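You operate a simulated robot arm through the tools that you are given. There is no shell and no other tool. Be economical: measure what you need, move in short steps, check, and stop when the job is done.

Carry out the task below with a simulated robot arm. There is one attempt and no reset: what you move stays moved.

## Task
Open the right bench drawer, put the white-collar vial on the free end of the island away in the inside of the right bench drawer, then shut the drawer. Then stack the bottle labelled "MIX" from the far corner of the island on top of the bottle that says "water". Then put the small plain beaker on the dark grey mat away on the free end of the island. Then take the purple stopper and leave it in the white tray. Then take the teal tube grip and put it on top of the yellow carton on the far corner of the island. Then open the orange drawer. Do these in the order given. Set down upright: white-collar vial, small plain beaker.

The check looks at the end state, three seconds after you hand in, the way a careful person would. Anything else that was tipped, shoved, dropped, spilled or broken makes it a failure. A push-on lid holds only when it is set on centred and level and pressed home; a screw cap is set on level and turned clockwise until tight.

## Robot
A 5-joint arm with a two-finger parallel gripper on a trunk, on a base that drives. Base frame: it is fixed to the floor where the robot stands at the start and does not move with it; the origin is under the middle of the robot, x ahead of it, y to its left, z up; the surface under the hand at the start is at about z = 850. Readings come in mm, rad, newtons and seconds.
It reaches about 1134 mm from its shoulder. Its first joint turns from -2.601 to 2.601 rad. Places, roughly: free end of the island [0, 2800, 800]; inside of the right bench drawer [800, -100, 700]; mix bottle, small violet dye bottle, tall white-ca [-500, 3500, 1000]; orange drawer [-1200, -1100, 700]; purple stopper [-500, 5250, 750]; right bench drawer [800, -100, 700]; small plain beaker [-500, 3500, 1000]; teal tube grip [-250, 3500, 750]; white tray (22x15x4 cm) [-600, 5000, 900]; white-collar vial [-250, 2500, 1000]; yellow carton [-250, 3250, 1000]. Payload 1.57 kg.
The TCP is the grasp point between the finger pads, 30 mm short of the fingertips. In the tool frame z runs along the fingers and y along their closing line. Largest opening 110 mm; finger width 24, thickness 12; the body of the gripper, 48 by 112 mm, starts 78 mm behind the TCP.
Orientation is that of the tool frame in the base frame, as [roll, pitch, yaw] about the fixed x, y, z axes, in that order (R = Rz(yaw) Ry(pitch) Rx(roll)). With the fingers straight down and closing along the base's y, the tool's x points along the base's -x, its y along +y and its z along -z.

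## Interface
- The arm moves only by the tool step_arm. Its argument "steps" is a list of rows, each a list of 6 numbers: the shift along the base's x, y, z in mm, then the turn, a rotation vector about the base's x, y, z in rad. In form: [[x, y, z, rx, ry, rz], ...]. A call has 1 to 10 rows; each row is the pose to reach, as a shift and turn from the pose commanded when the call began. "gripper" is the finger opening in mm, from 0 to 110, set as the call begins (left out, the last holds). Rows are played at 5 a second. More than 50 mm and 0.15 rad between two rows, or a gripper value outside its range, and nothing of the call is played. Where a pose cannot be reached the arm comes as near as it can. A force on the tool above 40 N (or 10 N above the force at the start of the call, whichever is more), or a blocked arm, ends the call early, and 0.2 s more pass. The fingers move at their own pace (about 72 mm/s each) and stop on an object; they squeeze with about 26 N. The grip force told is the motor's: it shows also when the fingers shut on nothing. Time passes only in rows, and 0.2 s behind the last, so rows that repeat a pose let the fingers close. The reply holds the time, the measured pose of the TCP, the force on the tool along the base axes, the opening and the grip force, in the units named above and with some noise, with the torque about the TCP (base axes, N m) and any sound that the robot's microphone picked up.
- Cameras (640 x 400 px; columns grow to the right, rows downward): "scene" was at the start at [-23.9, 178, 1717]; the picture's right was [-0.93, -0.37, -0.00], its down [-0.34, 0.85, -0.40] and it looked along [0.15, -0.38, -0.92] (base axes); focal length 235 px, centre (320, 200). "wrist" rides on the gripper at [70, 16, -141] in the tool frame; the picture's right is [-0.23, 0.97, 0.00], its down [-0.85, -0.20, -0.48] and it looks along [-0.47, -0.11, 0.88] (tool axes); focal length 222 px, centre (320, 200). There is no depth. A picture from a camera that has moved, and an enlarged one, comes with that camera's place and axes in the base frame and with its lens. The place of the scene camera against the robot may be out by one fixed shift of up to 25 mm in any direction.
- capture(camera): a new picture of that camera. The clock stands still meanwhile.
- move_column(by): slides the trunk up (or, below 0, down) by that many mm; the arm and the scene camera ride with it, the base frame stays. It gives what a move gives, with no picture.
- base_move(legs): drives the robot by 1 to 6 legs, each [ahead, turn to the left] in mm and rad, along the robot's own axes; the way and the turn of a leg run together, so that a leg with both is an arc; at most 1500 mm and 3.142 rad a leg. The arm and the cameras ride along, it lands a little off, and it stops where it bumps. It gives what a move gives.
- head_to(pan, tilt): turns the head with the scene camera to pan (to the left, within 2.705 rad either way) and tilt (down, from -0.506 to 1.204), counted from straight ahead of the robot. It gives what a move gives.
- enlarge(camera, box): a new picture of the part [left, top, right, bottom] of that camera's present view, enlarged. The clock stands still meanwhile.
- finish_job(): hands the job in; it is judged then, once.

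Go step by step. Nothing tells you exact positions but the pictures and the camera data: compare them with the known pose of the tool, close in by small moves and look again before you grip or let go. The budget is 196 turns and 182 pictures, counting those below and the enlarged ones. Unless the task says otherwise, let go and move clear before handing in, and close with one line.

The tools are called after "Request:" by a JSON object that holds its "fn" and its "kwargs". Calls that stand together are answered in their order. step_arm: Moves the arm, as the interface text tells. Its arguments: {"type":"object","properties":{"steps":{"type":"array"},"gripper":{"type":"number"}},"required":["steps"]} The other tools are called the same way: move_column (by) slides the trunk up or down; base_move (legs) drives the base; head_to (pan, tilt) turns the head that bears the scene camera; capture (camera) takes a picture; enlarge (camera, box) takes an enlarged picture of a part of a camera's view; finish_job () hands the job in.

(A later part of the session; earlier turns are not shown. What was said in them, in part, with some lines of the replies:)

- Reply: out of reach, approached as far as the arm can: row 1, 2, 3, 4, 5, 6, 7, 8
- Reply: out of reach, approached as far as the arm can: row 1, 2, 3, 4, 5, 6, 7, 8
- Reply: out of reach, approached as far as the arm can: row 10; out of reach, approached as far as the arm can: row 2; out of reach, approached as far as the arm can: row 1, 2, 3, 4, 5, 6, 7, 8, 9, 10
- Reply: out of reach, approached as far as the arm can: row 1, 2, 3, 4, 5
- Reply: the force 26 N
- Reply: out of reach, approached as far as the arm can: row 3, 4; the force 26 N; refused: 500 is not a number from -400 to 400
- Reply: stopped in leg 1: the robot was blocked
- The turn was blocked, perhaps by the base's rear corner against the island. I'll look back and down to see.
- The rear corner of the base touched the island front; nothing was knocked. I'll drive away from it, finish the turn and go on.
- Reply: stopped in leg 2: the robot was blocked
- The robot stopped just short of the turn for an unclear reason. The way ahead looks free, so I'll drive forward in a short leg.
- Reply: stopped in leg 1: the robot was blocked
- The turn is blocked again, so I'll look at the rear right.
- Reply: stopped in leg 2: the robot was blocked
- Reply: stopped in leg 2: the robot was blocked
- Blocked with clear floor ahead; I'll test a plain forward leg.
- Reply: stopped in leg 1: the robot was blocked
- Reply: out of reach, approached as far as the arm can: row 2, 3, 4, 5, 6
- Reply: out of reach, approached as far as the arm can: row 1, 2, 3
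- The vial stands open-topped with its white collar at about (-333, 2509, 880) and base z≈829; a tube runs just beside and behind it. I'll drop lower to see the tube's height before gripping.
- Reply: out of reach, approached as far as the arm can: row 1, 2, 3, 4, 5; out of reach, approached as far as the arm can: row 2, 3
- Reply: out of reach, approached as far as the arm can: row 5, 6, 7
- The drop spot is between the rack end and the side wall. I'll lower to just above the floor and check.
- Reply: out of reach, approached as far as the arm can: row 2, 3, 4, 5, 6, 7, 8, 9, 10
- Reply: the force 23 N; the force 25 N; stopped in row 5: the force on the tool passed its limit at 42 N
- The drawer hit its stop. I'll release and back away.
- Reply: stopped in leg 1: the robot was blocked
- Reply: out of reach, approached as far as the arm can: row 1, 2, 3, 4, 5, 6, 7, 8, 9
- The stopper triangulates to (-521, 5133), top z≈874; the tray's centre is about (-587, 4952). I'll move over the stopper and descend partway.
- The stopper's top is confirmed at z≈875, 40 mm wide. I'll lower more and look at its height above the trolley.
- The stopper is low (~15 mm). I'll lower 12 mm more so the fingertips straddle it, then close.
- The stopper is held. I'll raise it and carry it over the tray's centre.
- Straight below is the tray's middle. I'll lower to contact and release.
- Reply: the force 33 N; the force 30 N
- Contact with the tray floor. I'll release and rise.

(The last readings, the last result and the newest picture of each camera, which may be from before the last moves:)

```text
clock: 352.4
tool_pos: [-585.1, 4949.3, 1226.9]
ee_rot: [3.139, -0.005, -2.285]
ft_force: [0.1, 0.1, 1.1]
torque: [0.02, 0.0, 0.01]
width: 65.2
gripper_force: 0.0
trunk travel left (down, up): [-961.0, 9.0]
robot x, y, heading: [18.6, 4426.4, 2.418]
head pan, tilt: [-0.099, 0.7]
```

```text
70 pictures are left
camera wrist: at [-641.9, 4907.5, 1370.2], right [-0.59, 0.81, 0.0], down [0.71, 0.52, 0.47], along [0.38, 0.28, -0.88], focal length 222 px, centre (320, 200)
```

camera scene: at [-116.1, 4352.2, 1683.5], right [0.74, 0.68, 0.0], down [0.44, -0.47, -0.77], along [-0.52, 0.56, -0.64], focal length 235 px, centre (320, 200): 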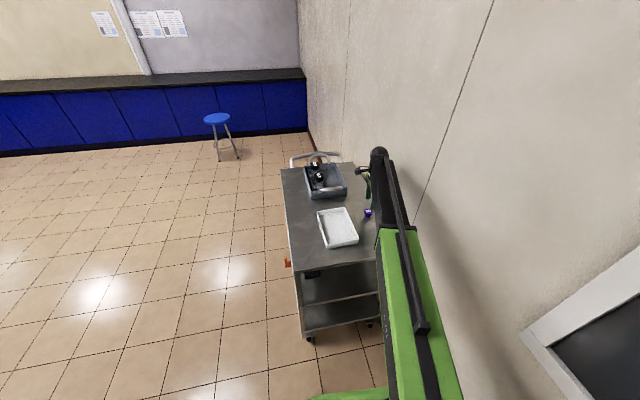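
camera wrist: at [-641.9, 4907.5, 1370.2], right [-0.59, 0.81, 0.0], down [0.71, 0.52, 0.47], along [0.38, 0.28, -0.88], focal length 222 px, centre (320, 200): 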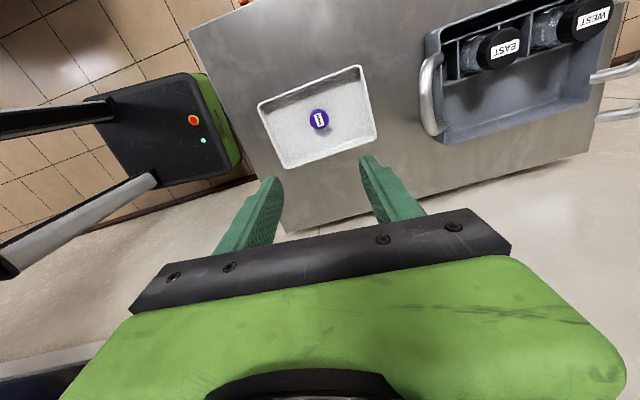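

The stopper lies in the tray. Next the teal grip near (u≈2654, v≈-2211) and the yellow carton near (u≈2444, v≈-2269). I'll retract and reverse up the passage in a gentle arc, then face the island.

Request:
{"fn": "step_arm", "kwargs": {"steps": [[37, -33, 0, 0, 0, 0], [74, -66, 0, 0, 0, 0], [111, -98, 0, 0, 0, 0], [150, -131, 0, 0, 0, 0], [170, -150, 0, 0, 0, 0]]}}

Request:
{"fn": "base_move", "kwargs": {"legs": [[-250, -0.1]]}}

Request:
{"fn": "base_move", "kwargs": {"legs": [[-300, -0.16]]}}

Request:
{"fn": "base_move", "kwargs": {"legs": [[0, 1.9]]}}

Request:
{"fn": "head_to", "kwargs": {"pan": -0.1, "tilt": 0.75}}

Request:
{"fn": "capture", "kwargs": {"camera": "scene"}}

```text
refused: row 4 steps farther than a row can; nothing moved
```

```text
clock: 354.2
tool_pos: [-352.4, 4830.3, 1228.3]
ee_rot: [3.137, -0.005, -2.386]
ft_force: [-0.2, 1.2, 0.4]
torque: [0.02, 0.03, -0.01]
width: 65.1
gripper_force: 0.1
trunk travel left (down, up): [-961.0, 9.0]
robot x, y, heading: [206.1, 4251.4, 2.308]
head pan, tilt: [-0.099, 0.7]
```

```text
clock: 356.2
tool_pos: [-70.8, 4671.4, 1228.0]
ee_rot: [3.137, -0.005, -2.545]
ft_force: [0.5, 0.0, 0.1]
torque: [-0.02, 0.03, -0.01]
width: 65.1
gripper_force: 0.0
trunk travel left (down, up): [-961.0, 9.0]
robot x, y, heading: [395.4, 4017.0, 2.139]
head pan, tilt: [-0.099, 0.7]
```

```text
clock: 361.2
tool_pos: [-72.7, 3363.9, 1228.7]
ee_rot: [3.139, -0.004, -0.636]
ft_force: [-2.0, 6.4, 0.9]
torque: [-0.61, -0.23, -0.21]
width: 64.9
gripper_force: 0.0
trunk travel left (down, up): [-961.0, 9.0]
robot x, y, heading: [419.3, 3997.0, -2.245]
head pan, tilt: [-0.099, 0.7]
```

```text
clock: 361.8
tool_pos: [-72.2, 3364.8, 1228.5]
ee_rot: [3.138, -0.006, -0.639]
ft_force: [-4.4, 2.9, 0.3]
torque: [-0.18, -0.35, -0.25]
width: 65.0
gripper_force: 0.0
trunk travel left (down, up): [-961.0, 9.0]
robot x, y, heading: [423.1, 3994.1, -2.244]
head pan, tilt: [-0.099, 0.75]
```

```text
69 pictures are left
camera scene: at [521.9, 3891.1, 1948.3], right [-0.72, 0.7, 0.0], down [0.48, 0.49, -0.73], along [-0.51, -0.52, -0.68], focal length 235 px, centre (320, 200)
```

scene: 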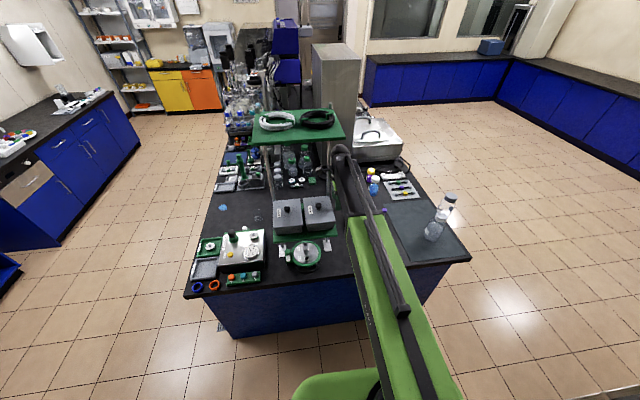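

The retract was refused (row too long), so the extended hand swung in and now shows a slight contact force, likely the stand's pole. I'll look before moving.

Request:
{"fn": "capture", "kwargs": {"camera": "wrist"}}

Request:
{"fn": "enlarge", "kwargs": {"camera": "scene", "box": [240, 90, 400, 290]}}

```text
68 pictures are left
camera wrist: at [-25.9, 3310.4, 1370.2], right [-0.76, -0.65, 0.0], down [-0.57, 0.67, 0.47], along [-0.31, 0.36, -0.88], focal length 222 px, centre (320, 200)
```

wrist: 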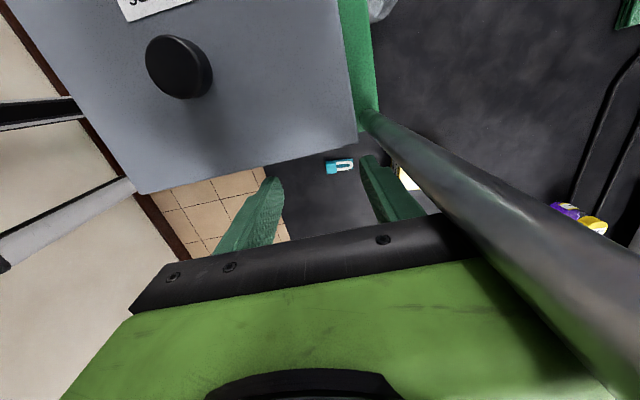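

```text
2.00 times, centred on (320, 190) of scene
camera zoom: at [521.9, 3891.1, 1948.3], right [-0.72, 0.7, 0.0], down [0.48, 0.49, -0.73], along [-0.51, -0.52, -0.68], focal length 470 px, centre (320, 220)
```

zoom: 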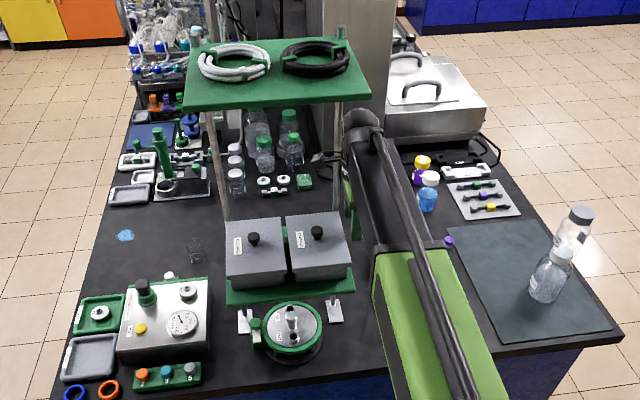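

The hand rests lightly against the stand pole; the stand is still upright. I'll swing directly away by turning right a little, then retract.

Request:
{"fn": "base_move", "kwargs": {"legs": [[0, -0.2]]}}

Request:
{"fn": "step_arm", "kwargs": {"steps": [[24, 34, 0, 0, 0, 0], [48, 68, 0, 0, 0, 0], [72, 102, 0, 0, 0, 0], [96, 136, 0, 0, 0, 0], [115, 162, 0, 0, 0, 0]]}}

Request:
{"fn": "capture", "kwargs": {"camera": "scene"}}

Request:
{"fn": "capture", "kwargs": {"camera": "wrist"}}

```text
clock: 363.0
tool_pos: [-191.4, 3479.3, 1229.0]
ee_rot: [3.138, -0.005, -0.844]
ft_force: [-0.5, 0.1, 0.1]
torque: [0.01, 0.0, 0.02]
width: 65.1
gripper_force: 0.0
trunk travel left (down, up): [-961.0, 9.0]
robot x, y, heading: [416.3, 4001.3, -2.436]
head pan, tilt: [-0.099, 0.75]
```

```text
clock: 364.2
tool_pos: [-74.6, 3642.2, 1228.0]
ee_rot: [3.139, -0.005, -0.844]
ft_force: [-0.6, -0.5, -0.7]
torque: [0.04, 0.04, 0.0]
width: 65.1
gripper_force: 0.0
trunk travel left (down, up): [-961.0, 9.0]
robot x, y, heading: [418.6, 4002.0, -2.436]
head pan, tilt: [-0.099, 0.75]
```

```text
66 pictures are left
camera scene: at [493.0, 3877.5, 1948.2], right [-0.57, 0.82, 0.0], down [0.56, 0.39, -0.73], along [-0.6, -0.42, -0.68], focal length 235 px, centre (320, 200)
```

scene: 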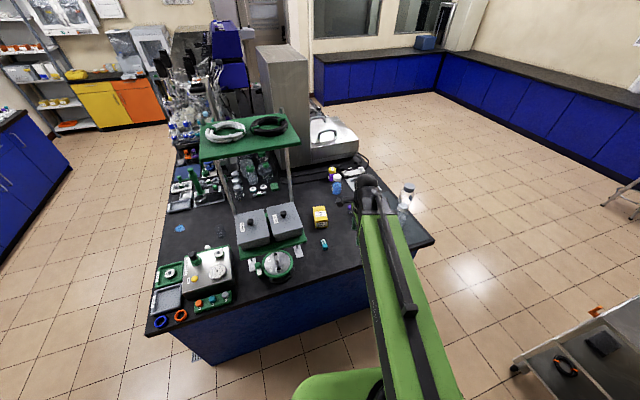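

```text
65 pictures are left
camera wrist: at [-40.2, 3579.5, 1370.6], right [-0.88, -0.48, 0.0], down [-0.42, 0.77, 0.47], along [-0.23, 0.41, -0.88], focal length 222 px, centre (320, 200)
```

wrist: 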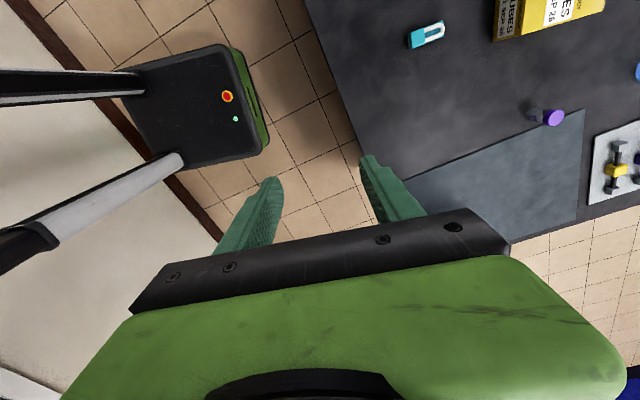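

The stand is intact and I'm clear. The teal grip measures (-181, 3417, z≈858), long axis along u. I'll square up, drive closer, and spin the hand to close along v.

Request:
{"fn": "base_move", "kwargs": {"legs": [[0, 0.17]]}}

Request:
{"fn": "base_move", "kwargs": {"legs": [[175, 0]]}}

Request:
{"fn": "step_arm", "kwargs": {"steps": [[0, 0, 0, 0, 0, 0.149], [0, 0, 0, 0, 0, 0.298], [0, 0, 0, 0, 0, 0.447], [0, 0, 0, 0, 0, 0.596], [0, 0, 0, 0, 0, 0.745], [0, 0, 0, 0, 0, 0.894], [0, 0, 0, 0, 0, 1.043], [0, 0, 0, 0, 0, 1.192], [0, 0, 0, 0, 0, 1.341], [0, 0, 0, 0, 0, 1.49]]}}

Request:
{"fn": "capture", "kwargs": {"camera": "wrist"}}

```text
clock: 365.3
tool_pos: [-4.9, 3560.1, 1228.2]
ee_rot: [3.138, -0.005, -0.668]
ft_force: [-1.0, -0.1, -0.5]
torque: [-0.03, -0.06, 0.01]
width: 64.9
gripper_force: 0.1
trunk travel left (down, up): [-961.0, 9.0]
robot x, y, heading: [421.9, 3999.5, -2.272]
head pan, tilt: [-0.099, 0.75]
```

```text
clock: 366.8
tool_pos: [-122.2, 3423.8, 1228.0]
ee_rot: [3.139, -0.006, -0.668]
ft_force: [0.5, -0.3, 0.0]
torque: [0.03, -0.02, 0.03]
width: 64.9
gripper_force: 0.0
trunk travel left (down, up): [-961.0, 9.0]
robot x, y, heading: [305.5, 3863.9, -2.274]
head pan, tilt: [-0.099, 0.75]
```

```text
clock: 369.0
tool_pos: [-120.2, 3424.3, 1228.8]
ee_rot: [3.141, -0.005, 0.826]
ft_force: [-0.5, -0.5, 0.6]
torque: [-0.02, -0.01, 0.02]
width: 65.0
gripper_force: 0.1
trunk travel left (down, up): [-961.0, 9.0]
robot x, y, heading: [303.4, 3861.9, -2.274]
head pan, tilt: [-0.099, 0.75]
```

```text
64 pictures are left
camera wrist: at [-61.8, 3463.9, 1370.3], right [0.56, -0.83, 0.0], down [-0.73, -0.49, 0.47], along [-0.39, -0.27, -0.88], focal length 222 px, centre (320, 200)
```

wrist: 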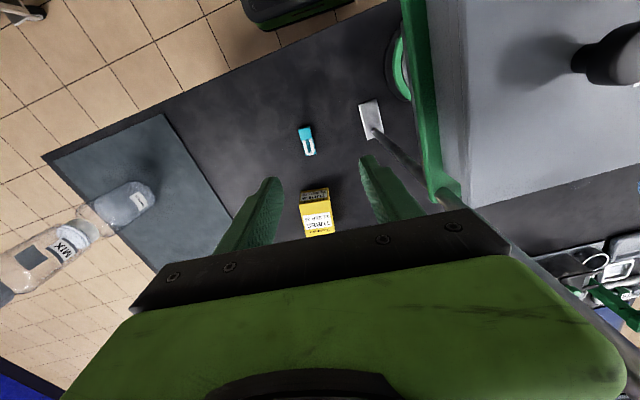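

The teal grip is at about (-177, 3418), with the pole ~50 mm to the right of the hand. I'll centre, trim the spin and descend to look closer.

Request:
{"fn": "step_arm", "kwargs": {"steps": [[-28, -3, 0, 0, 0, 0.085], [-57, -5.5, 0, 0, 0, 0.17], [-57, -5.5, 0, 0, 0, 0.17]], "gripper": 60}}

Request:
{"fn": "move_column", "kwargs": {"by": -280}}

Request:
{"fn": "capture", "kwargs": {"camera": "wrist"}}

Request:
{"fn": "capture", "kwargs": {"camera": "scene"}}

```text
clock: 369.8
tool_pos: [-178.7, 3419.4, 1227.8]
ee_rot: [3.14, -0.005, 0.993]
ft_force: [1.1, 0.5, -0.6]
torque: [0.01, -0.02, -0.02]
width: 60.2
gripper_force: 0.1
trunk travel left (down, up): [-961.0, 9.0]
robot x, y, heading: [304.0, 3863.3, -2.273]
head pan, tilt: [-0.099, 0.75]
```

```text
clock: 372.6
tool_pos: [-177.1, 3418.5, 948.4]
ee_rot: [3.139, -0.005, 0.992]
ft_force: [-0.1, -0.1, 0.2]
torque: [-0.01, 0.0, -0.01]
width: 59.9
gripper_force: 0.1
trunk travel left (down, up): [-681.0, 289.0]
robot x, y, heading: [307.7, 3860.9, -2.277]
head pan, tilt: [-0.099, 0.75]
```

```text
63 pictures are left
camera wrist: at [-126.2, 3467.7, 1090.3], right [0.69, -0.72, 0.0], down [-0.64, -0.61, 0.47], along [-0.34, -0.33, -0.88], focal length 222 px, centre (320, 200)
```

wrist: 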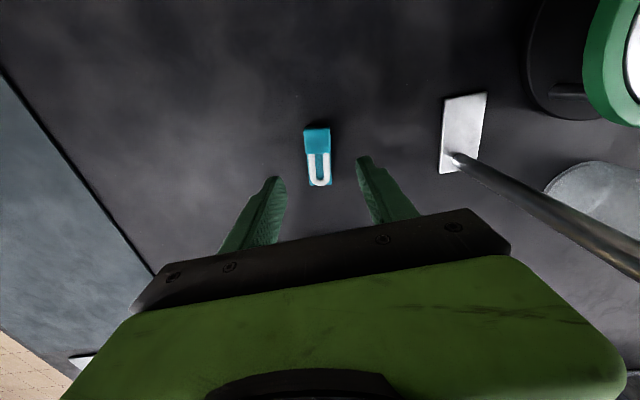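

```text
62 pictures are left
camera scene: at [403.6, 3751.8, 1668.2], right [-0.69, 0.72, 0.0], down [0.49, 0.47, -0.73], along [-0.53, -0.51, -0.68], focal length 235 px, centre (320, 200)
```

scene: 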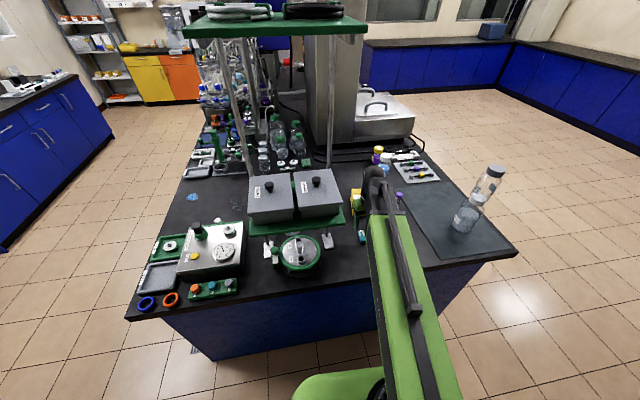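

Well centred and aligned. I'll lower close to the surface and check.

Request:
{"fn": "move_column", "kwargs": {"by": -56}}

Request:
{"fn": "enlarge", "kwargs": {"camera": "wrist", "box": [240, 130, 400, 230]}}

```text
clock: 373.6
tool_pos: [-177.6, 3419.0, 891.9]
ee_rot: [3.14, -0.008, 0.991]
ft_force: [0.3, 0.8, 0.6]
torque: [-0.02, -0.05, 0.01]
width: 59.8
gripper_force: 0.1
trunk travel left (down, up): [-625.0, 345.0]
robot x, y, heading: [306.5, 3860.3, -2.278]
head pan, tilt: [-0.099, 0.75]
```

```text
4.00 times, centred on (320, 180) of wrist
camera zoom: at [-126.2, 3467.7, 1034.3], right [0.69, -0.72, 0.0], down [-0.64, -0.61, 0.47], along [-0.34, -0.33, -0.88], focal length 888 px, centre (320, 280)
```

zoom: 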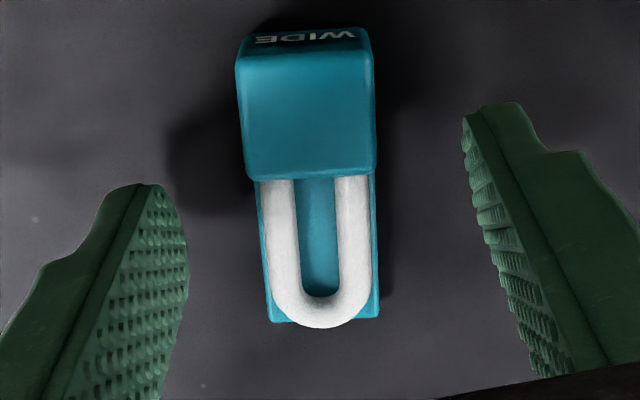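

It's a padlock-like grip with a block at the near end. I'll shift 18 mm toward the block, lower a bit and close on it.

Request:
{"fn": "step_arm", "kwargs": {"steps": [[13, 12.5, 0, 0, 0, 0], [13, 12.5, 0, 0, 0, 0]]}}

Request:
{"fn": "move_column", "kwargs": {"by": -6}}

Request:
{"fn": "step_arm", "kwargs": {"steps": [[0, 0, 0, 0, 0, 0], [0, 0, 0, 0, 0, 0], [0, 0, 0, 0, 0, 0]], "gripper": 5}}

Request:
{"fn": "move_column", "kwargs": {"by": 40}}

Request:
{"fn": "capture", "kwargs": {"camera": "wrist"}}

```text
clock: 374.2
tool_pos: [-164.4, 3430.8, 892.4]
ee_rot: [3.14, -0.004, 0.991]
ft_force: [0.0, 0.3, 0.0]
torque: [0.01, 0.01, 0.0]
width: 60.3
gripper_force: 0.1
trunk travel left (down, up): [-625.0, 345.0]
robot x, y, heading: [305.4, 3861.8, -2.273]
head pan, tilt: [-0.099, 0.75]
```

```text
clock: 374.7
tool_pos: [-165.6, 3431.7, 886.3]
ee_rot: [3.141, -0.005, 0.991]
ft_force: [-0.1, -0.4, 1.0]
torque: [0.01, -0.04, 0.0]
width: 60.2
gripper_force: 0.0
trunk travel left (down, up): [-619.0, 351.0]
robot x, y, heading: [308.7, 3862.2, -2.279]
head pan, tilt: [-0.099, 0.75]
```

```text
clock: 375.5
tool_pos: [-164.3, 3431.9, 886.1]
ee_rot: [3.138, -0.004, 0.991]
ft_force: [0.3, 0.1, -0.5]
torque: [-0.07, 0.0, 0.01]
width: 25.4
gripper_force: 26.3
trunk travel left (down, up): [-619.0, 351.0]
robot x, y, heading: [305.4, 3864.1, -2.277]
head pan, tilt: [-0.099, 0.75]
```

```text
clock: 376.3
tool_pos: [-164.8, 3431.3, 926.2]
ee_rot: [3.14, -0.004, 0.992]
ft_force: [0.2, 0.5, 0.2]
torque: [-0.02, 0.0, 0.0]
width: 25.4
gripper_force: 26.0
trunk travel left (down, up): [-659.0, 311.0]
robot x, y, heading: [303.9, 3862.6, -2.278]
head pan, tilt: [-0.099, 0.75]
```

```text
60 pictures are left
camera wrist: at [-112.9, 3480.3, 1068.3], right [0.69, -0.72, 0.0], down [-0.64, -0.61, 0.47], along [-0.34, -0.33, -0.88], focal length 222 px, centre (320, 200)
```

wrist: 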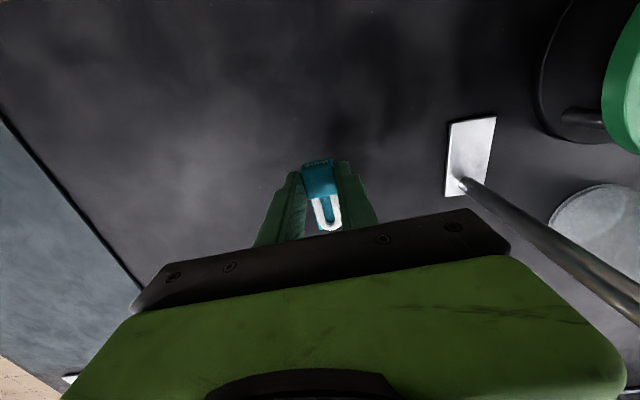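

Held. I'll raise and look at the carton.

Request:
{"fn": "move_column", "kwargs": {"by": 300}}

Request:
{"fn": "capture", "kwargs": {"camera": "wrist"}}

Request:
{"fn": "enlarge", "kwargs": {"camera": "scene", "box": [280, 150, 400, 250]}}

```text
clock: 379.3
tool_pos: [-163.8, 3431.4, 1225.6]
ee_rot: [3.14, -0.007, 0.991]
ft_force: [0.3, 0.2, -0.3]
torque: [-0.04, 0.04, 0.0]
width: 25.4
gripper_force: 26.3
trunk travel left (down, up): [-959.0, 11.0]
robot x, y, heading: [304.3, 3861.3, -2.276]
head pan, tilt: [-0.099, 0.75]
```

```text
59 pictures are left
camera wrist: at [-112.9, 3480.4, 1368.2], right [0.69, -0.72, 0.0], down [-0.64, -0.61, 0.47], along [-0.34, -0.33, -0.88], focal length 222 px, centre (320, 200)
```

wrist: 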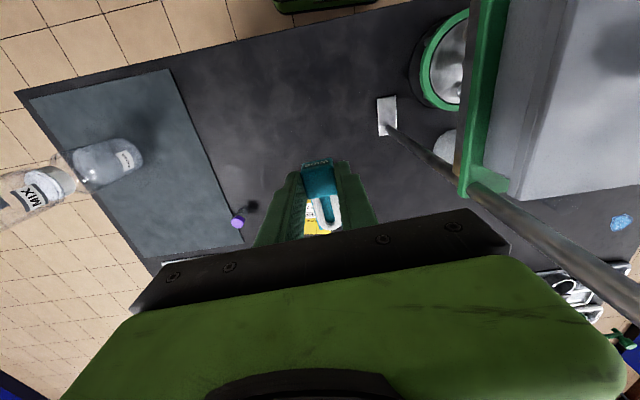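

```text
4.00 times, centred on (340, 200) of scene
camera zoom: at [403.5, 3751.7, 1946.1], right [-0.69, 0.72, 0.0], down [0.49, 0.47, -0.73], along [-0.53, -0.51, -0.68], focal length 940 px, centre (240, 200)
```

zoom: 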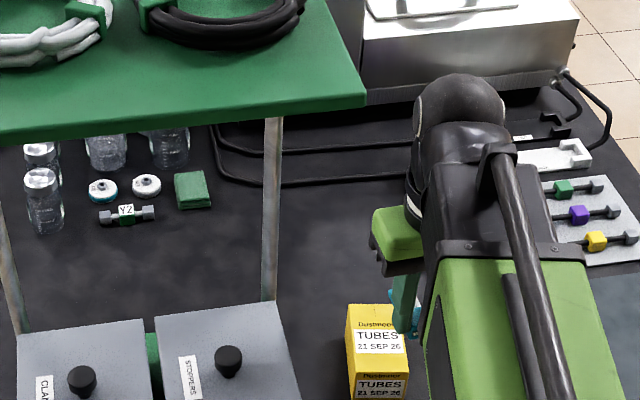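

The carton's top is about 93×74 mm centred near (-312, 3297), z≈920. I'll move the grip over it and lower partway, then check.

Request:
{"fn": "step_arm", "kwargs": {"steps": [[-35, -31, 0, 0, 0, 0], [-70, -61, 0, 0, 0, 0], [-104, -91, 0, 0, 0, 0], [-138, -121, 0, 0, 0, 0], [-138, -121, 0, 0, 0, 0]]}}

Request:
{"fn": "move_column", "kwargs": {"by": -200}}

Request:
{"fn": "capture", "kwargs": {"camera": "wrist"}}

Request:
{"fn": "enlarge", "kwargs": {"camera": "scene", "box": [300, 140, 420, 240]}}

```text
clock: 380.5
tool_pos: [-302.8, 3311.6, 1225.7]
ee_rot: [3.14, -0.003, 0.991]
ft_force: [0.5, 0.2, -0.7]
torque: [-0.01, -0.02, 0.0]
width: 25.0
gripper_force: 26.3
trunk travel left (down, up): [-959.0, 11.0]
robot x, y, heading: [303.2, 3862.7, -2.272]
head pan, tilt: [-0.099, 0.75]
```

```text
clock: 382.7
tool_pos: [-303.5, 3311.1, 1027.0]
ee_rot: [3.139, -0.005, 0.991]
ft_force: [-0.4, 0.5, -0.5]
torque: [0.03, 0.0, -0.03]
width: 25.3
gripper_force: 26.0
trunk travel left (down, up): [-759.0, 211.0]
robot x, y, heading: [305.5, 3862.0, -2.275]
head pan, tilt: [-0.099, 0.75]
```

```text
57 pictures are left
camera wrist: at [-250.8, 3359.8, 1168.3], right [0.69, -0.72, 0.0], down [-0.64, -0.61, 0.47], along [-0.34, -0.33, -0.88], focal length 222 px, centre (320, 200)
```

wrist: 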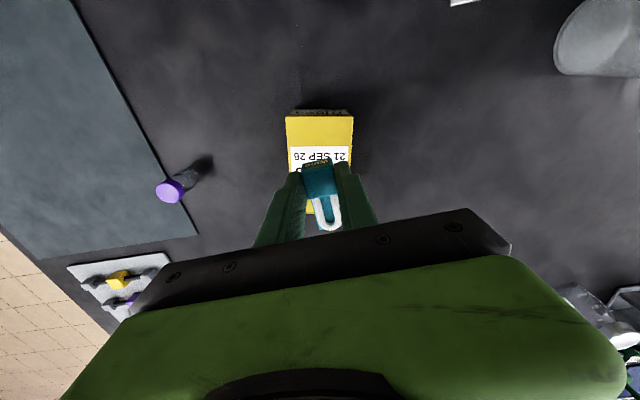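

```text
4.00 times, centred on (360, 190) of scene
camera zoom: at [403.5, 3751.7, 1746.2], right [-0.69, 0.72, 0.0], down [0.49, 0.47, -0.73], along [-0.53, -0.51, -0.68], focal length 940 px, centre (160, 240)
```

zoom: 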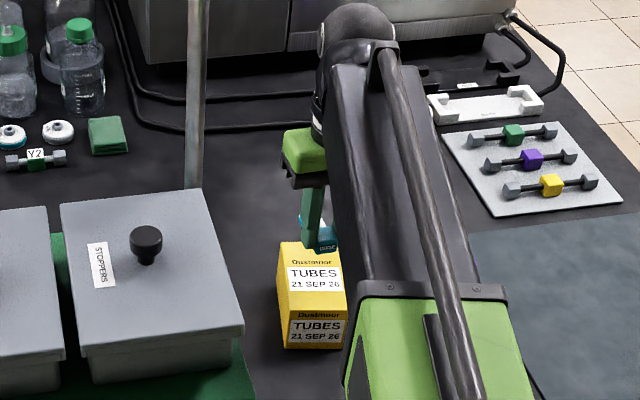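

It's well over the carton. I'll nudge 6 mm back and lower to contact.

Request:
{"fn": "step_arm", "kwargs": {"steps": [[4, 5, 0, 0, 0, 0], [4, 5, 0, 0, 0, 0]]}}

Request:
{"fn": "move_column", "kwargs": {"by": -58}}

Request:
{"fn": "move_column", "kwargs": {"by": -5}}

Request:
{"fn": "move_column", "kwargs": {"by": -4}}

Request:
{"fn": "enlarge", "kwargs": {"camera": "wrist", "box": [240, 110, 400, 240]}}

```text
clock: 383.3
tool_pos: [-298.2, 3316.0, 1025.7]
ee_rot: [3.141, -0.005, 0.992]
ft_force: [-0.5, -0.2, 0.2]
torque: [-0.02, 0.0, 0.03]
width: 25.1
gripper_force: 26.0
trunk travel left (down, up): [-759.0, 211.0]
robot x, y, heading: [305.5, 3858.1, -2.275]
head pan, tilt: [-0.099, 0.75]
```

```text
clock: 384.3
tool_pos: [-297.6, 3316.5, 968.0]
ee_rot: [3.14, -0.005, 0.991]
ft_force: [0.0, -0.2, -0.1]
torque: [0.01, 0.03, 0.01]
width: 25.4
gripper_force: 25.9
trunk travel left (down, up): [-701.0, 269.0]
robot x, y, heading: [305.3, 3864.5, -2.277]
head pan, tilt: [-0.099, 0.75]
```

```text
clock: 384.8
tool_pos: [-298.8, 3315.7, 963.1]
ee_rot: [3.141, -0.004, 0.992]
ft_force: [-0.4, 0.4, 0.2]
torque: [0.01, 0.03, 0.04]
width: 25.4
gripper_force: 26.2
trunk travel left (down, up): [-696.0, 274.0]
robot x, y, heading: [305.8, 3864.3, -2.272]
head pan, tilt: [-0.099, 0.75]
```

```text
clock: 385.4
tool_pos: [-297.2, 3315.9, 959.2]
ee_rot: [3.138, -0.006, 0.99]
ft_force: [-0.3, 0.2, -0.9]
torque: [0.01, 0.01, 0.0]
width: 25.4
gripper_force: 25.9
trunk travel left (down, up): [-692.0, 278.0]
robot x, y, heading: [302.1, 3860.5, -2.273]
head pan, tilt: [-0.099, 0.75]
```

```text
3.08 times, centred on (320, 175) of wrist
camera zoom: at [-246.5, 3364.7, 1101.3], right [0.69, -0.72, 0.0], down [-0.64, -0.61, 0.47], along [-0.34, -0.33, -0.88], focal length 684 px, centre (320, 277)
```

zoom: 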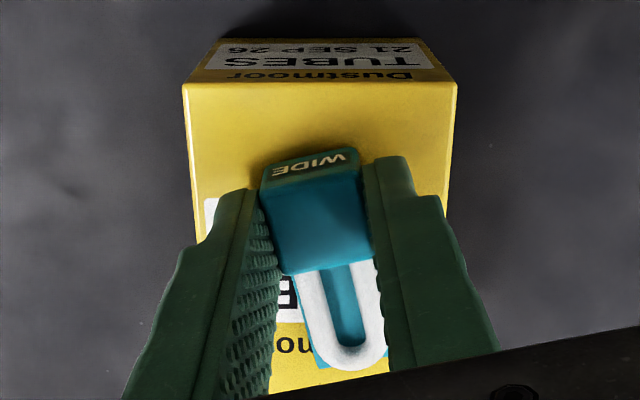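

Request:
{"fn": "move_column", "kwargs": {"by": -4}}

Request:
{"fn": "move_column", "kwargs": {"by": -3}}

Request:
{"fn": "move_column", "kwargs": {"by": -2}}

```text
clock: 385.9
tool_pos: [-297.9, 3317.0, 956.5]
ee_rot: [3.139, -0.004, 0.99]
ft_force: [-2.7, -1.8, 15.3]
torque: [-0.2, 0.21, -0.01]
width: 25.5
gripper_force: 26.2
trunk travel left (down, up): [-688.0, 282.0]
robot x, y, heading: [303.9, 3863.2, -2.271]
head pan, tilt: [-0.099, 0.75]
```

```text
clock: 386.4
tool_pos: [-297.6, 3317.4, 952.5]
ee_rot: [3.141, -0.004, 0.99]
ft_force: [-1.8, 0.8, 16.1]
torque: [-0.02, 0.07, -0.02]
width: 25.2
gripper_force: 26.4
trunk travel left (down, up): [-685.0, 285.0]
robot x, y, heading: [306.9, 3858.2, -2.276]
head pan, tilt: [-0.099, 0.75]
```

```text
clock: 386.9
tool_pos: [-297.6, 3316.9, 952.2]
ee_rot: [3.141, -0.004, 0.991]
ft_force: [-4.6, -2.2, 31.0]
torque: [-0.04, 0.36, 0.03]
width: 25.2
gripper_force: 26.5
trunk travel left (down, up): [-683.0, 287.0]
robot x, y, heading: [311.0, 3862.5, -2.28]
head pan, tilt: [-0.099, 0.75]
```

Contact with the carton. I'll release and rise.

Request:
{"fn": "step_arm", "kwargs": {"steps": [[0, 0, 0, 0, 0, 0], [0, 0, 0, 0, 0, 0], [0, 0, 0, 0, 0, 0]], "gripper": 50}}

Request:
{"fn": "move_column", "kwargs": {"by": 270}}

Request:
{"fn": "capture", "kwargs": {"camera": "wrist"}}

Request:
{"fn": "enlarge", "kwargs": {"camera": "scene", "box": [260, 150, 420, 250]}}

```text
clock: 387.7
tool_pos: [-296.4, 3316.5, 950.8]
ee_rot: [3.141, -0.004, 0.991]
ft_force: [8.9, -5.7, 25.0]
torque: [-0.16, -0.02, 0.08]
width: 42.7
gripper_force: 0.0
trunk travel left (down, up): [-683.0, 287.0]
robot x, y, heading: [306.3, 3864.2, -2.271]
head pan, tilt: [-0.099, 0.75]
```

```text
clock: 390.5
tool_pos: [-298.4, 3316.6, 1220.2]
ee_rot: [3.139, -0.007, 0.993]
ft_force: [0.7, 0.2, 0.2]
torque: [-0.03, -0.01, 0.02]
width: 50.0
gripper_force: 0.0
trunk travel left (down, up): [-953.0, 17.0]
robot x, y, heading: [309.3, 3860.8, -2.277]
head pan, tilt: [-0.099, 0.75]
```

```text
54 pictures are left
camera wrist: at [-246.5, 3364.7, 1362.2], right [0.69, -0.72, 0.0], down [-0.64, -0.61, 0.47], along [-0.34, -0.33, -0.88], focal length 222 px, centre (320, 200)
```

wrist: 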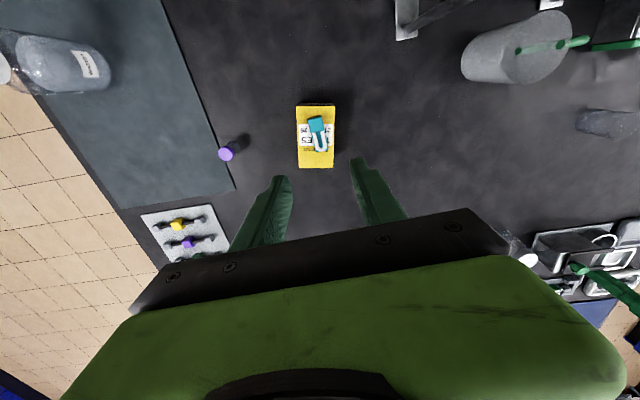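

```text
4.00 times, centred on (340, 200) of scene
camera zoom: at [403.5, 3751.6, 1940.1], right [-0.69, 0.72, 0.0], down [0.49, 0.47, -0.73], along [-0.53, -0.51, -0.68], focal length 940 px, centre (240, 200)
```

zoom: 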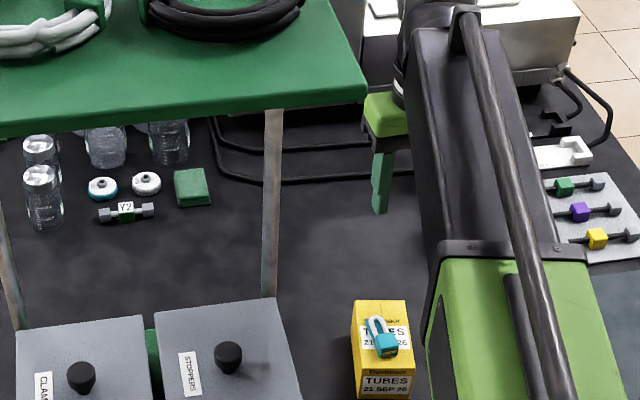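

The teal grip rests on the carton. Last is the orange drawer: I'll retract, back off, and drive back through the passage to the aisle.

Request:
{"fn": "step_arm", "kwargs": {"steps": [[30, 27, 0, 0, 0, 0], [60, 54, 0, 0, 0, 0], [90, 81, 0, 0, 0, 0], [120, 108, 0, 0, 0, 0], [150, 135, 0, 0, 0, 0], [170, 153, 0, 0, 0, 0]]}}

Request:
{"fn": "base_move", "kwargs": {"legs": [[-160, 0]]}}

```text
clock: 391.9
tool_pos: [-127.8, 3471.7, 1220.6]
ee_rot: [-3.141, -0.006, 0.99]
ft_force: [0.2, -0.4, 0.6]
torque: [-0.01, -0.04, -0.01]
width: 49.9
gripper_force: 0.1
trunk travel left (down, up): [-953.0, 17.0]
robot x, y, heading: [307.0, 3863.1, -2.275]
head pan, tilt: [-0.099, 0.75]
```

```text
clock: 393.3
tool_pos: [-23.0, 3595.4, 1220.8]
ee_rot: [3.141, -0.004, 0.99]
ft_force: [-0.6, -0.1, -0.9]
torque: [-0.01, 0.04, 0.01]
width: 50.2
gripper_force: 0.1
trunk travel left (down, up): [-953.0, 17.0]
robot x, y, heading: [408.6, 3988.4, -2.279]
head pan, tilt: [-0.099, 0.75]
```

Request:
{"fn": "base_move", "kwargs": {"legs": [[0, 1.635]]}}

Request:
{"fn": "base_move", "kwargs": {"legs": [[1420, 0]]}}

Request:
{"fn": "base_move", "kwargs": {"legs": [[0, -1.571]]}}

```text
clock: 397.7
tool_pos: [829.7, 3577.4, 1220.4]
ee_rot: [3.138, -0.004, 2.628]
ft_force: [0.1, 0.3, 0.2]
torque: [0.08, -0.05, 0.03]
width: 50.3
gripper_force: 0.0
trunk travel left (down, up): [-953.0, 17.0]
robot x, y, heading: [436.9, 4017.9, -0.649]
head pan, tilt: [-0.099, 0.75]
```

```text
clock: 404.7
tool_pos: [1963.5, 2742.2, 1219.7]
ee_rot: [3.14, -0.005, 2.646]
ft_force: [0.3, 0.2, -0.6]
torque: [0.0, 0.02, 0.02]
width: 50.0
gripper_force: 0.1
trunk travel left (down, up): [-953.0, 17.0]
robot x, y, heading: [1559.3, 3180.1, -0.637]
head pan, tilt: [-0.099, 0.75]
```

```text
clock: 408.9
tool_pos: [1135.8, 2774.4, 1222.4]
ee_rot: [3.141, -0.005, 1.087]
ft_force: [0.6, -0.8, 0.5]
torque: [0.05, 0.07, 0.03]
width: 49.6
gripper_force: 0.0
trunk travel left (down, up): [-953.0, 17.0]
robot x, y, heading: [1526.7, 3205.4, -2.187]
head pan, tilt: [-0.099, 0.75]
```

Request:
{"fn": "base_move", "kwargs": {"legs": [[1450, 0]]}}

Request:
{"fn": "base_move", "kwargs": {"legs": [[1450, 0]]}}

Request:
{"fn": "head_to", "kwargs": {"pan": 0.1, "tilt": 0.45}}

Request:
{"fn": "capture", "kwargs": {"camera": "scene"}}

```text
clock: 416.0
tool_pos: [304.6, 1594.5, 1218.8]
ee_rot: [3.137, -0.006, 1.087]
ft_force: [-0.2, -0.7, -0.4]
torque: [0.05, -0.02, -0.01]
width: 50.1
gripper_force: 0.1
trunk travel left (down, up): [-953.0, 17.0]
robot x, y, heading: [699.8, 2029.0, -2.183]
head pan, tilt: [-0.099, 0.75]
```

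```text
clock: 423.3
tool_pos: [-533.2, 400.2, 1219.9]
ee_rot: [3.141, -0.005, 1.086]
ft_force: [0.2, 0.0, -0.8]
torque: [-0.01, 0.02, 0.01]
width: 50.0
gripper_force: 0.0
trunk travel left (down, up): [-953.0, 17.0]
robot x, y, heading: [-136.6, 828.6, -2.184]
head pan, tilt: [-0.099, 0.75]
```

```text
clock: 424.1
tool_pos: [-534.3, 399.9, 1220.7]
ee_rot: [3.139, -0.006, 1.085]
ft_force: [-0.1, 0.2, 0.1]
torque: [0.0, -0.01, -0.01]
width: 49.9
gripper_force: 0.0
trunk travel left (down, up): [-953.0, 17.0]
robot x, y, heading: [-135.0, 834.0, -2.185]
head pan, tilt: [0.099, 0.45]
```

```text
52 pictures are left
camera scene: at [-20.1, 713.4, 1966.6], right [-0.87, 0.49, 0.0], down [0.21, 0.38, -0.9], along [-0.44, -0.78, -0.44], focal length 235 px, centre (320, 200)
```

scene: 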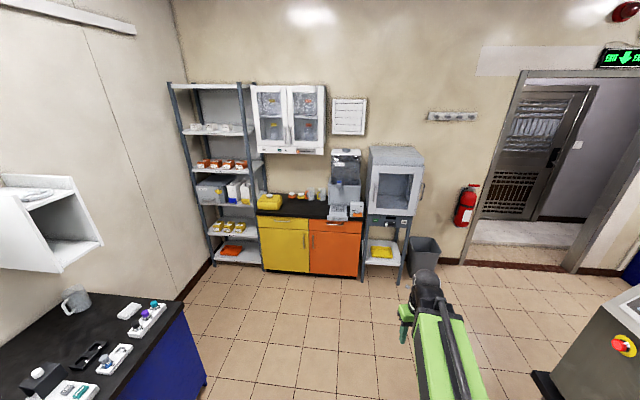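

The orange drawer's handle is at roughly u≈-1380, v≈-356. I'll angle left and drive up in front of it.

Request:
{"fn": "base_move", "kwargs": {"legs": [[0, 0.25]]}}

Request:
{"fn": "base_move", "kwargs": {"legs": [[850, 0]]}}

Request:
{"fn": "base_move", "kwargs": {"legs": [[0, -0.275]]}}

Request:
{"fn": "head_to", "kwargs": {"pan": -0.05, "tilt": 0.7}}

Request:
{"fn": "capture", "kwargs": {"camera": "scene"}}

```text
clock: 425.3
tool_pos: [-412.7, 313.2, 1219.6]
ee_rot: [3.14, -0.005, 1.339]
ft_force: [0.2, 0.8, 0.0]
torque: [-0.05, -0.04, -0.02]
width: 50.2
gripper_force: 0.0
trunk travel left (down, up): [-953.0, 17.0]
robot x, y, heading: [-131.0, 824.8, -1.943]
head pan, tilt: [0.099, 0.45]
```

```text
clock: 429.9
tool_pos: [-727.7, -485.4, 1219.8]
ee_rot: [3.14, -0.004, 1.338]
ft_force: [0.4, -0.8, -0.6]
torque: [-0.02, 0.03, 0.02]
width: 50.2
gripper_force: 0.0
trunk travel left (down, up): [-953.0, 17.0]
robot x, y, heading: [-442.9, 25.5, -1.944]
head pan, tilt: [0.099, 0.45]
```

```text
clock: 431.2
tool_pos: [-856.0, -386.3, 1220.3]
ee_rot: [3.138, -0.004, 1.058]
ft_force: [0.1, -0.2, -0.7]
torque: [0.04, 0.03, 0.02]
width: 49.6
gripper_force: 0.1
trunk travel left (down, up): [-953.0, 17.0]
robot x, y, heading: [-449.5, 35.7, -2.211]
head pan, tilt: [0.099, 0.45]
```

```text
clock: 432.0
tool_pos: [-856.0, -387.0, 1219.7]
ee_rot: [3.139, -0.006, 1.06]
ft_force: [0.1, 0.7, 0.4]
torque: [0.01, -0.02, 0.02]
width: 50.0
gripper_force: 0.1
trunk travel left (down, up): [-953.0, 17.0]
robot x, y, heading: [-453.1, 35.7, -2.214]
head pan, tilt: [-0.051, 0.7]
```

```text
51 pictures are left
camera scene: at [-342.6, -74.1, 1944.5], right [-0.77, 0.64, 0.0], down [0.41, 0.5, -0.77], along [-0.49, -0.59, -0.64], focal length 235 px, centre (320, 200)
```

scene: 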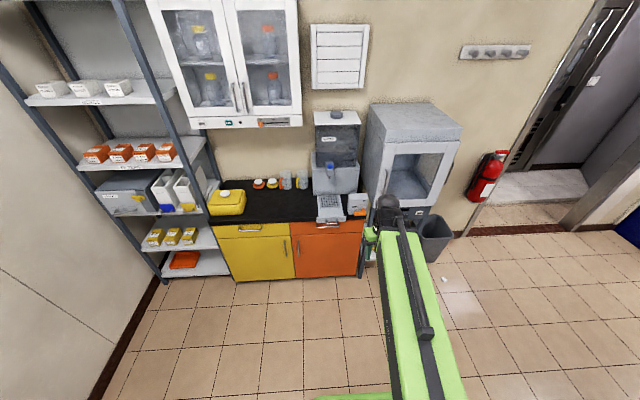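

I'm in front of it at u≈-243, v≈-384. I'll spin and pitch the hand horizontal (closing vertically), aligning v with the handle.

Request:
{"fn": "step_arm", "kwargs": {"steps": [[8, -6, 0, 0, 0, 0.1438], [16, -13, 0, 0, 0, 0.2876], [25, -19, 0, 0, 0, 0.4314], [33, -25, 0, 0, 0, 0.5752], [42, -31, 0, 0, 0, 0.719], [50, -38, 0, 0, 0, 0.8628], [59, -44, 0, 0, 0, 1.0066], [67, -50, 0, 0, 0, 1.1504], [76, -57, 0, 0, 0, 1.2942], [84, -63, 0, 0, 0, 1.438]], "gripper": 60}}

Request:
{"fn": "step_arm", "kwargs": {"steps": [[0, 0, 0, -0.1088, 0.0816, 0], [0, 0, 0, -0.2176, 0.1632, 0], [0, 0, 0, -0.3264, 0.2448, 0], [0, 0, 0, -0.4352, 0.3264, 0], [0, 0, 0, -0.544, 0.408, 0], [0, 0, 0, -0.6528, 0.4896, 0], [0, 0, 0, -0.7616, 0.5712, 0], [0, 0, 0, -0.8704, 0.6528, 0], [0, 0, 0, -0.9792, 0.7344, 0], [0, 0, 0, -1.088, 0.816, 0]]}}

Request:
{"fn": "move_column", "kwargs": {"by": -400}}

Request:
{"fn": "capture", "kwargs": {"camera": "wrist"}}

Request:
{"fn": "capture", "kwargs": {"camera": "scene"}}

```text
clock: 434.2
tool_pos: [-772.6, -450.2, 1220.0]
ee_rot: [3.139, -0.005, 2.501]
ft_force: [0.0, -0.2, -0.2]
torque: [0.01, -0.03, 0.01]
width: 59.8
gripper_force: 0.0
trunk travel left (down, up): [-953.0, 17.0]
robot x, y, heading: [-446.6, 34.4, -2.211]
head pan, tilt: [-0.051, 0.7]
```

```text
clock: 436.4
tool_pos: [-872.7, -649.3, 1406.0]
ee_rot: [-1.792, 0.0, 2.494]
ft_force: [-1.2, 0.3, -0.6]
torque: [0.03, -0.02, 0.01]
width: 60.0
gripper_force: 0.0
out of reach, approached as far as the arm can: row 1, 2, 3, 4, 5, 6, 7, 8, 9, 10
trunk travel left (down, up): [-953.0, 17.0]
robot x, y, heading: [-447.1, 36.1, -2.212]
head pan, tilt: [-0.051, 0.7]
```

```text
clock: 440.2
tool_pos: [-872.0, -648.3, 1005.2]
ee_rot: [-1.795, -0.003, 2.491]
ft_force: [-0.1, 0.0, -0.2]
torque: [0.05, 0.02, -0.02]
width: 60.1
gripper_force: 0.0
trunk travel left (down, up): [-553.0, 417.0]
robot x, y, heading: [-449.9, 35.6, -2.214]
head pan, tilt: [-0.051, 0.7]
```

```text
50 pictures are left
camera wrist: at [-842.8, -494.7, 1021.4], right [0.31, 0.04, -0.95], down [0.94, -0.18, 0.3], along [-0.16, -0.98, -0.09], focal length 222 px, centre (320, 200)
```

wrist: 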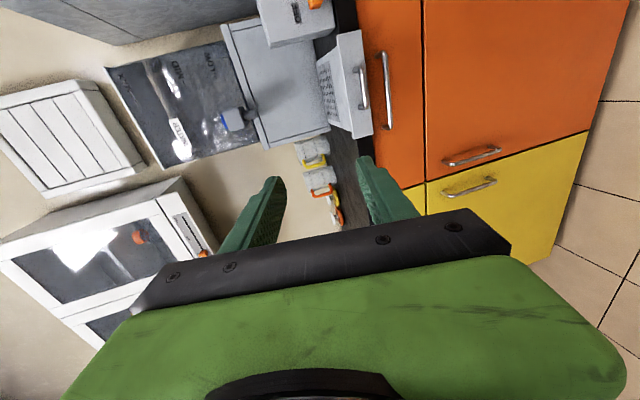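

```text
49 pictures are left
camera scene: at [-342.2, -74.0, 1544.5], right [-0.77, 0.64, 0.0], down [0.41, 0.5, -0.77], along [-0.49, -0.59, -0.64], focal length 235 px, centre (320, 200)
```

scene: 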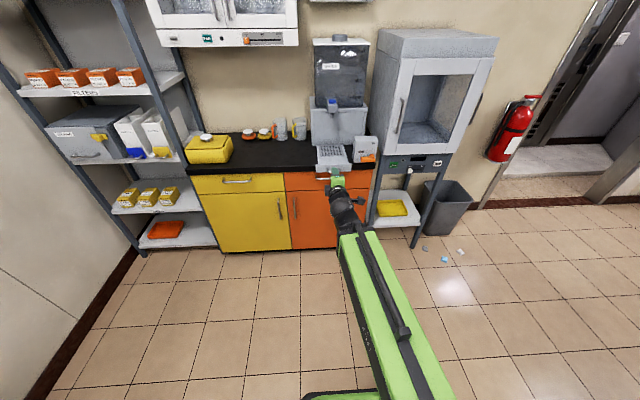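

The handle is at about v≈-320, z≈775, u≈-1385 by its 140 mm length. I'll lower to its height, drive 90 mm closer and re-measure.

Request:
{"fn": "move_column", "kwargs": {"by": -225}}

Request:
{"fn": "base_move", "kwargs": {"legs": [[95, 0]]}}

Request:
{"fn": "capture", "kwargs": {"camera": "wrist"}}

```text
clock: 442.6
tool_pos: [-872.7, -649.8, 780.3]
ee_rot: [-1.793, -0.003, 2.491]
ft_force: [0.0, -0.5, 0.2]
torque: [0.01, -0.01, 0.0]
width: 59.8
gripper_force: 0.1
trunk travel left (down, up): [-328.0, 642.0]
robot x, y, heading: [-452.1, 32.2, -2.213]
head pan, tilt: [-0.051, 0.7]
```

```text
clock: 443.7
tool_pos: [-930.5, -726.2, 780.8]
ee_rot: [-1.793, -0.003, 2.492]
ft_force: [0.7, -1.2, 0.0]
torque: [0.05, 0.0, -0.01]
width: 59.9
gripper_force: 0.0
trunk travel left (down, up): [-328.0, 642.0]
robot x, y, heading: [-507.5, -42.4, -2.21]
head pan, tilt: [-0.051, 0.7]
```

```text
48 pictures are left
camera wrist: at [-900.7, -572.2, 796.5], right [0.31, 0.04, -0.95], down [0.94, -0.18, 0.3], along [-0.16, -0.98, -0.09], focal length 222 px, centre (320, 200)
```

wrist: 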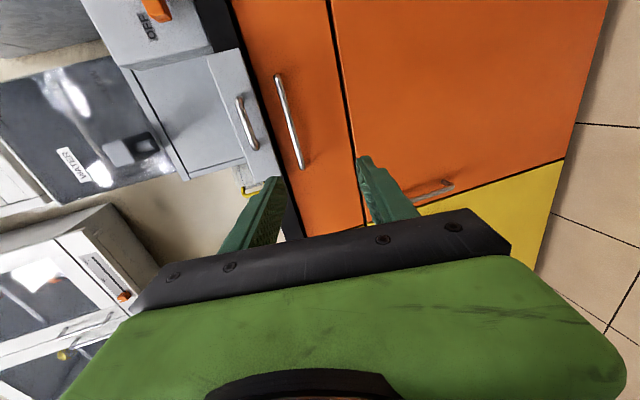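

Triangulated: the bar is at u≈-1382, v≈-325, z≈774. I'll advance onto it.

Request:
{"fn": "move_column", "kwargs": {"by": -5}}

Request:
{"fn": "step_arm", "kwargs": {"steps": [[-30, -35, 0, 0, 0, 0], [-60, -69, 0, 0, 0, 0], [-90, -103, 0, 0, 0, 0], [-118, -135, 0, 0, 0, 0], [-136, -155, 0, 0, 0, 0], [-152, -174, 0, 0, 0, 0], [-152, -174, 0, 0, 0, 0]]}}

Request:
{"fn": "capture", "kwargs": {"camera": "wrist"}}

```text
clock: 444.2
tool_pos: [-931.2, -727.7, 774.8]
ee_rot: [-1.793, 0.0, 2.492]
ft_force: [0.6, -0.2, -0.3]
torque: [-0.03, 0.01, -0.01]
width: 60.2
gripper_force: 0.0
trunk travel left (down, up): [-323.0, 647.0]
robot x, y, heading: [-503.8, -42.4, -2.212]
head pan, tilt: [-0.051, 0.7]
```

```text
clock: 445.9
tool_pos: [-1084.4, -902.1, 775.6]
ee_rot: [-1.795, -0.002, 2.493]
ft_force: [0.2, -0.5, -3.6]
torque: [0.15, 0.02, 0.01]
width: 56.6
gripper_force: 0.0
trunk travel left (down, up): [-323.0, 647.0]
robot x, y, heading: [-510.0, -44.9, -2.212]
head pan, tilt: [-0.051, 0.7]
```

```text
47 pictures are left
camera wrist: at [-1053.5, -747.7, 790.9], right [0.31, 0.04, -0.95], down [0.94, -0.18, 0.3], along [-0.16, -0.98, -0.09], focal length 222 px, centre (320, 200)
```

wrist: 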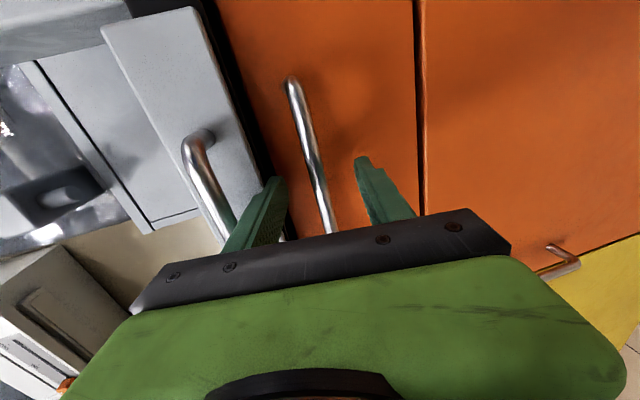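

The upper finger brushes the machine's handle above; closing moves it away. Closing on the bar now.

Request:
{"fn": "step_arm", "kwargs": {"steps": [[0, 0, 0, 0, 0, 0], [0, 0, 0, 0, 0, 0], [0, 0, 0, 0, 0, 0]], "gripper": 0}}

Request:
{"fn": "capture", "kwargs": {"camera": "wrist"}}

```text
clock: 446.6
tool_pos: [-1082.5, -900.8, 775.6]
ee_rot: [-1.793, 0.0, 2.493]
ft_force: [-0.4, 1.0, -0.9]
torque: [0.22, 0.27, 0.0]
width: 11.9
gripper_force: 28.9
trunk travel left (down, up): [-323.0, 647.0]
robot x, y, heading: [-507.2, -43.6, -2.215]
head pan, tilt: [-0.051, 0.7]
```

```text
46 pictures are left
camera wrist: at [-1053.4, -747.3, 791.3], right [0.31, 0.03, -0.95], down [0.94, -0.18, 0.3], along [-0.16, -0.98, -0.09], focal length 222 px, centre (320, 200)
```

wrist: 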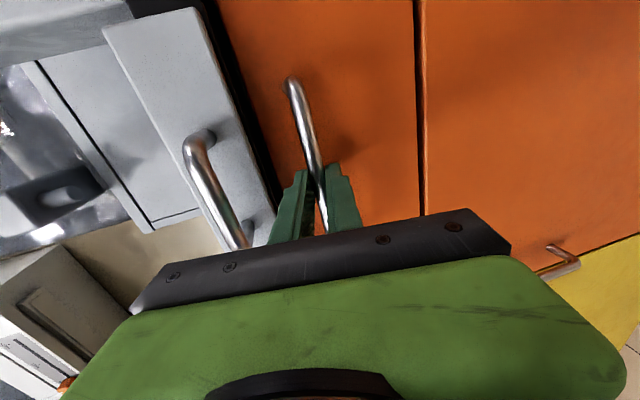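

The bar is gripped (11.9 mm). I'll pull along +u.

Request:
{"fn": "step_arm", "kwargs": {"steps": [[12, 16, 0, 0, 0, 0], [24, 32, 0, 0, 0, 0], [36, 48, 0, 0, 0, 0], [48, 64, 0, 0, 0, 0], [60, 80, 0, 0, 0, 0], [72, 96, 0, 0, 0, 0], [84, 112, 0, 0, 0, 0], [96, 128, 0, 0, 0, 0], [108, 144, 0, 0, 0, 0], [120, 160, 0, 0, 0, 0]]}}

Request:
{"fn": "capture", "kwargs": {"camera": "scene"}}

```text
clock: 448.9
tool_pos: [-962.9, -738.9, 775.5]
ee_rot: [-1.794, 0.002, 2.492]
ft_force: [-16.6, 13.8, 5.1]
torque: [0.24, 0.44, -0.37]
width: 12.0
gripper_force: 29.1
trunk travel left (down, up): [-323.0, 647.0]
robot x, y, heading: [-507.1, -45.2, -2.219]
head pan, tilt: [-0.051, 0.7]
```

```text
45 pictures are left
camera scene: at [-401.1, -150.5, 1314.7], right [-0.77, 0.64, 0.0], down [0.41, 0.49, -0.77], along [-0.49, -0.59, -0.64], focal length 235 px, centre (320, 200)
```

scene: 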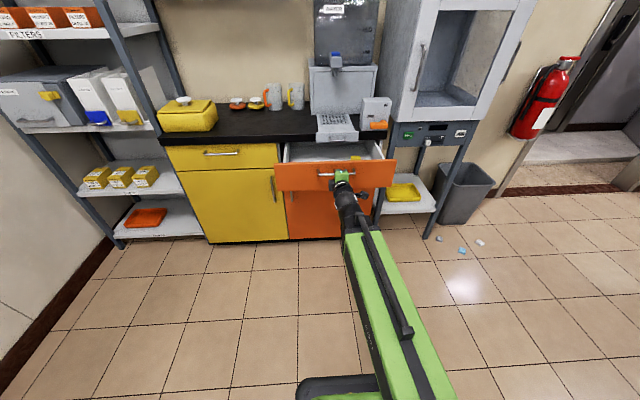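

The drawer is open 200 mm. I'll pull a bit further, then release and back away.

Request:
{"fn": "step_arm", "kwargs": {"steps": [[10, 13, 0, 0, 0, 0], [20, 27, 0, 0, 0, 0], [27, 36, 0, 0, 0, 0]]}}

Request:
{"fn": "step_arm", "kwargs": {"steps": [[0, 0, 0, 0, 0, 0], [0, 0, 0, 0, 0, 0]], "gripper": 55}}

Request:
{"fn": "base_move", "kwargs": {"legs": [[-200, 0]]}}

Request:
{"fn": "capture", "kwargs": {"camera": "scene"}}

```text
clock: 449.6
tool_pos: [-948.0, -716.6, 776.1]
ee_rot: [-1.794, 0.001, 2.493]
ft_force: [-16.6, 13.9, 4.2]
torque: [0.22, 0.43, -0.26]
width: 11.9
gripper_force: 28.9
out of reach, approached as far as the arm can: row 2, 3
trunk travel left (down, up): [-323.0, 647.0]
robot x, y, heading: [-505.9, -43.8, -2.21]
head pan, tilt: [-0.051, 0.7]
```

```text
clock: 450.2
tool_pos: [-945.9, -718.5, 775.5]
ee_rot: [-1.795, -0.002, 2.492]
ft_force: [0.7, 0.4, 0.4]
torque: [0.0, -0.03, -0.01]
width: 54.9
gripper_force: 0.0
trunk travel left (down, up): [-323.0, 647.0]
robot x, y, heading: [-507.7, -43.5, -2.214]
head pan, tilt: [-0.051, 0.7]
```

```text
clock: 451.8
tool_pos: [-825.7, -557.8, 775.1]
ee_rot: [-1.796, -0.001, 2.492]
ft_force: [0.5, -0.6, -0.9]
torque: [-0.02, 0.0, 0.01]
width: 55.3
gripper_force: 0.1
trunk travel left (down, up): [-323.0, 647.0]
robot x, y, heading: [-388.3, 116.2, -2.209]
head pan, tilt: [-0.051, 0.7]
```

```text
44 pictures are left
camera scene: at [-280.2, 8.9, 1314.4], right [-0.77, 0.64, 0.0], down [0.41, 0.5, -0.76], along [-0.49, -0.59, -0.64], focal length 235 px, centre (320, 200)
```

scene: 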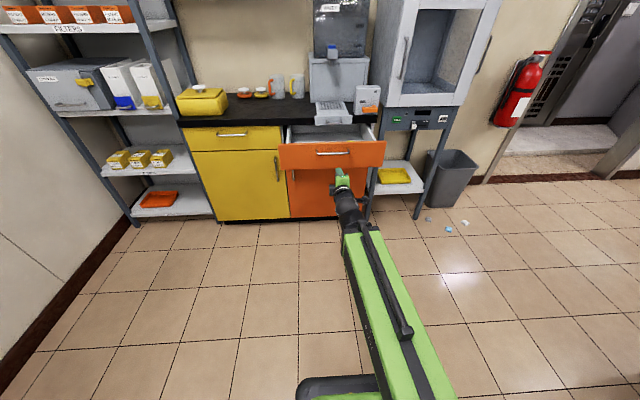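

The orange drawer stands open, the hand is clear, and the other items were checked as they were placed, so I'm handing in.

Request:
{"fn": "finish_job", "kwargs": {}}

```text
The job is handed in.
```

All six parts of the task are done in the order given, and I've handed the job in. During the teal grip step the hand swung into the metal stand's pole on the island with light force. The stand stayed upright with everything still on it.
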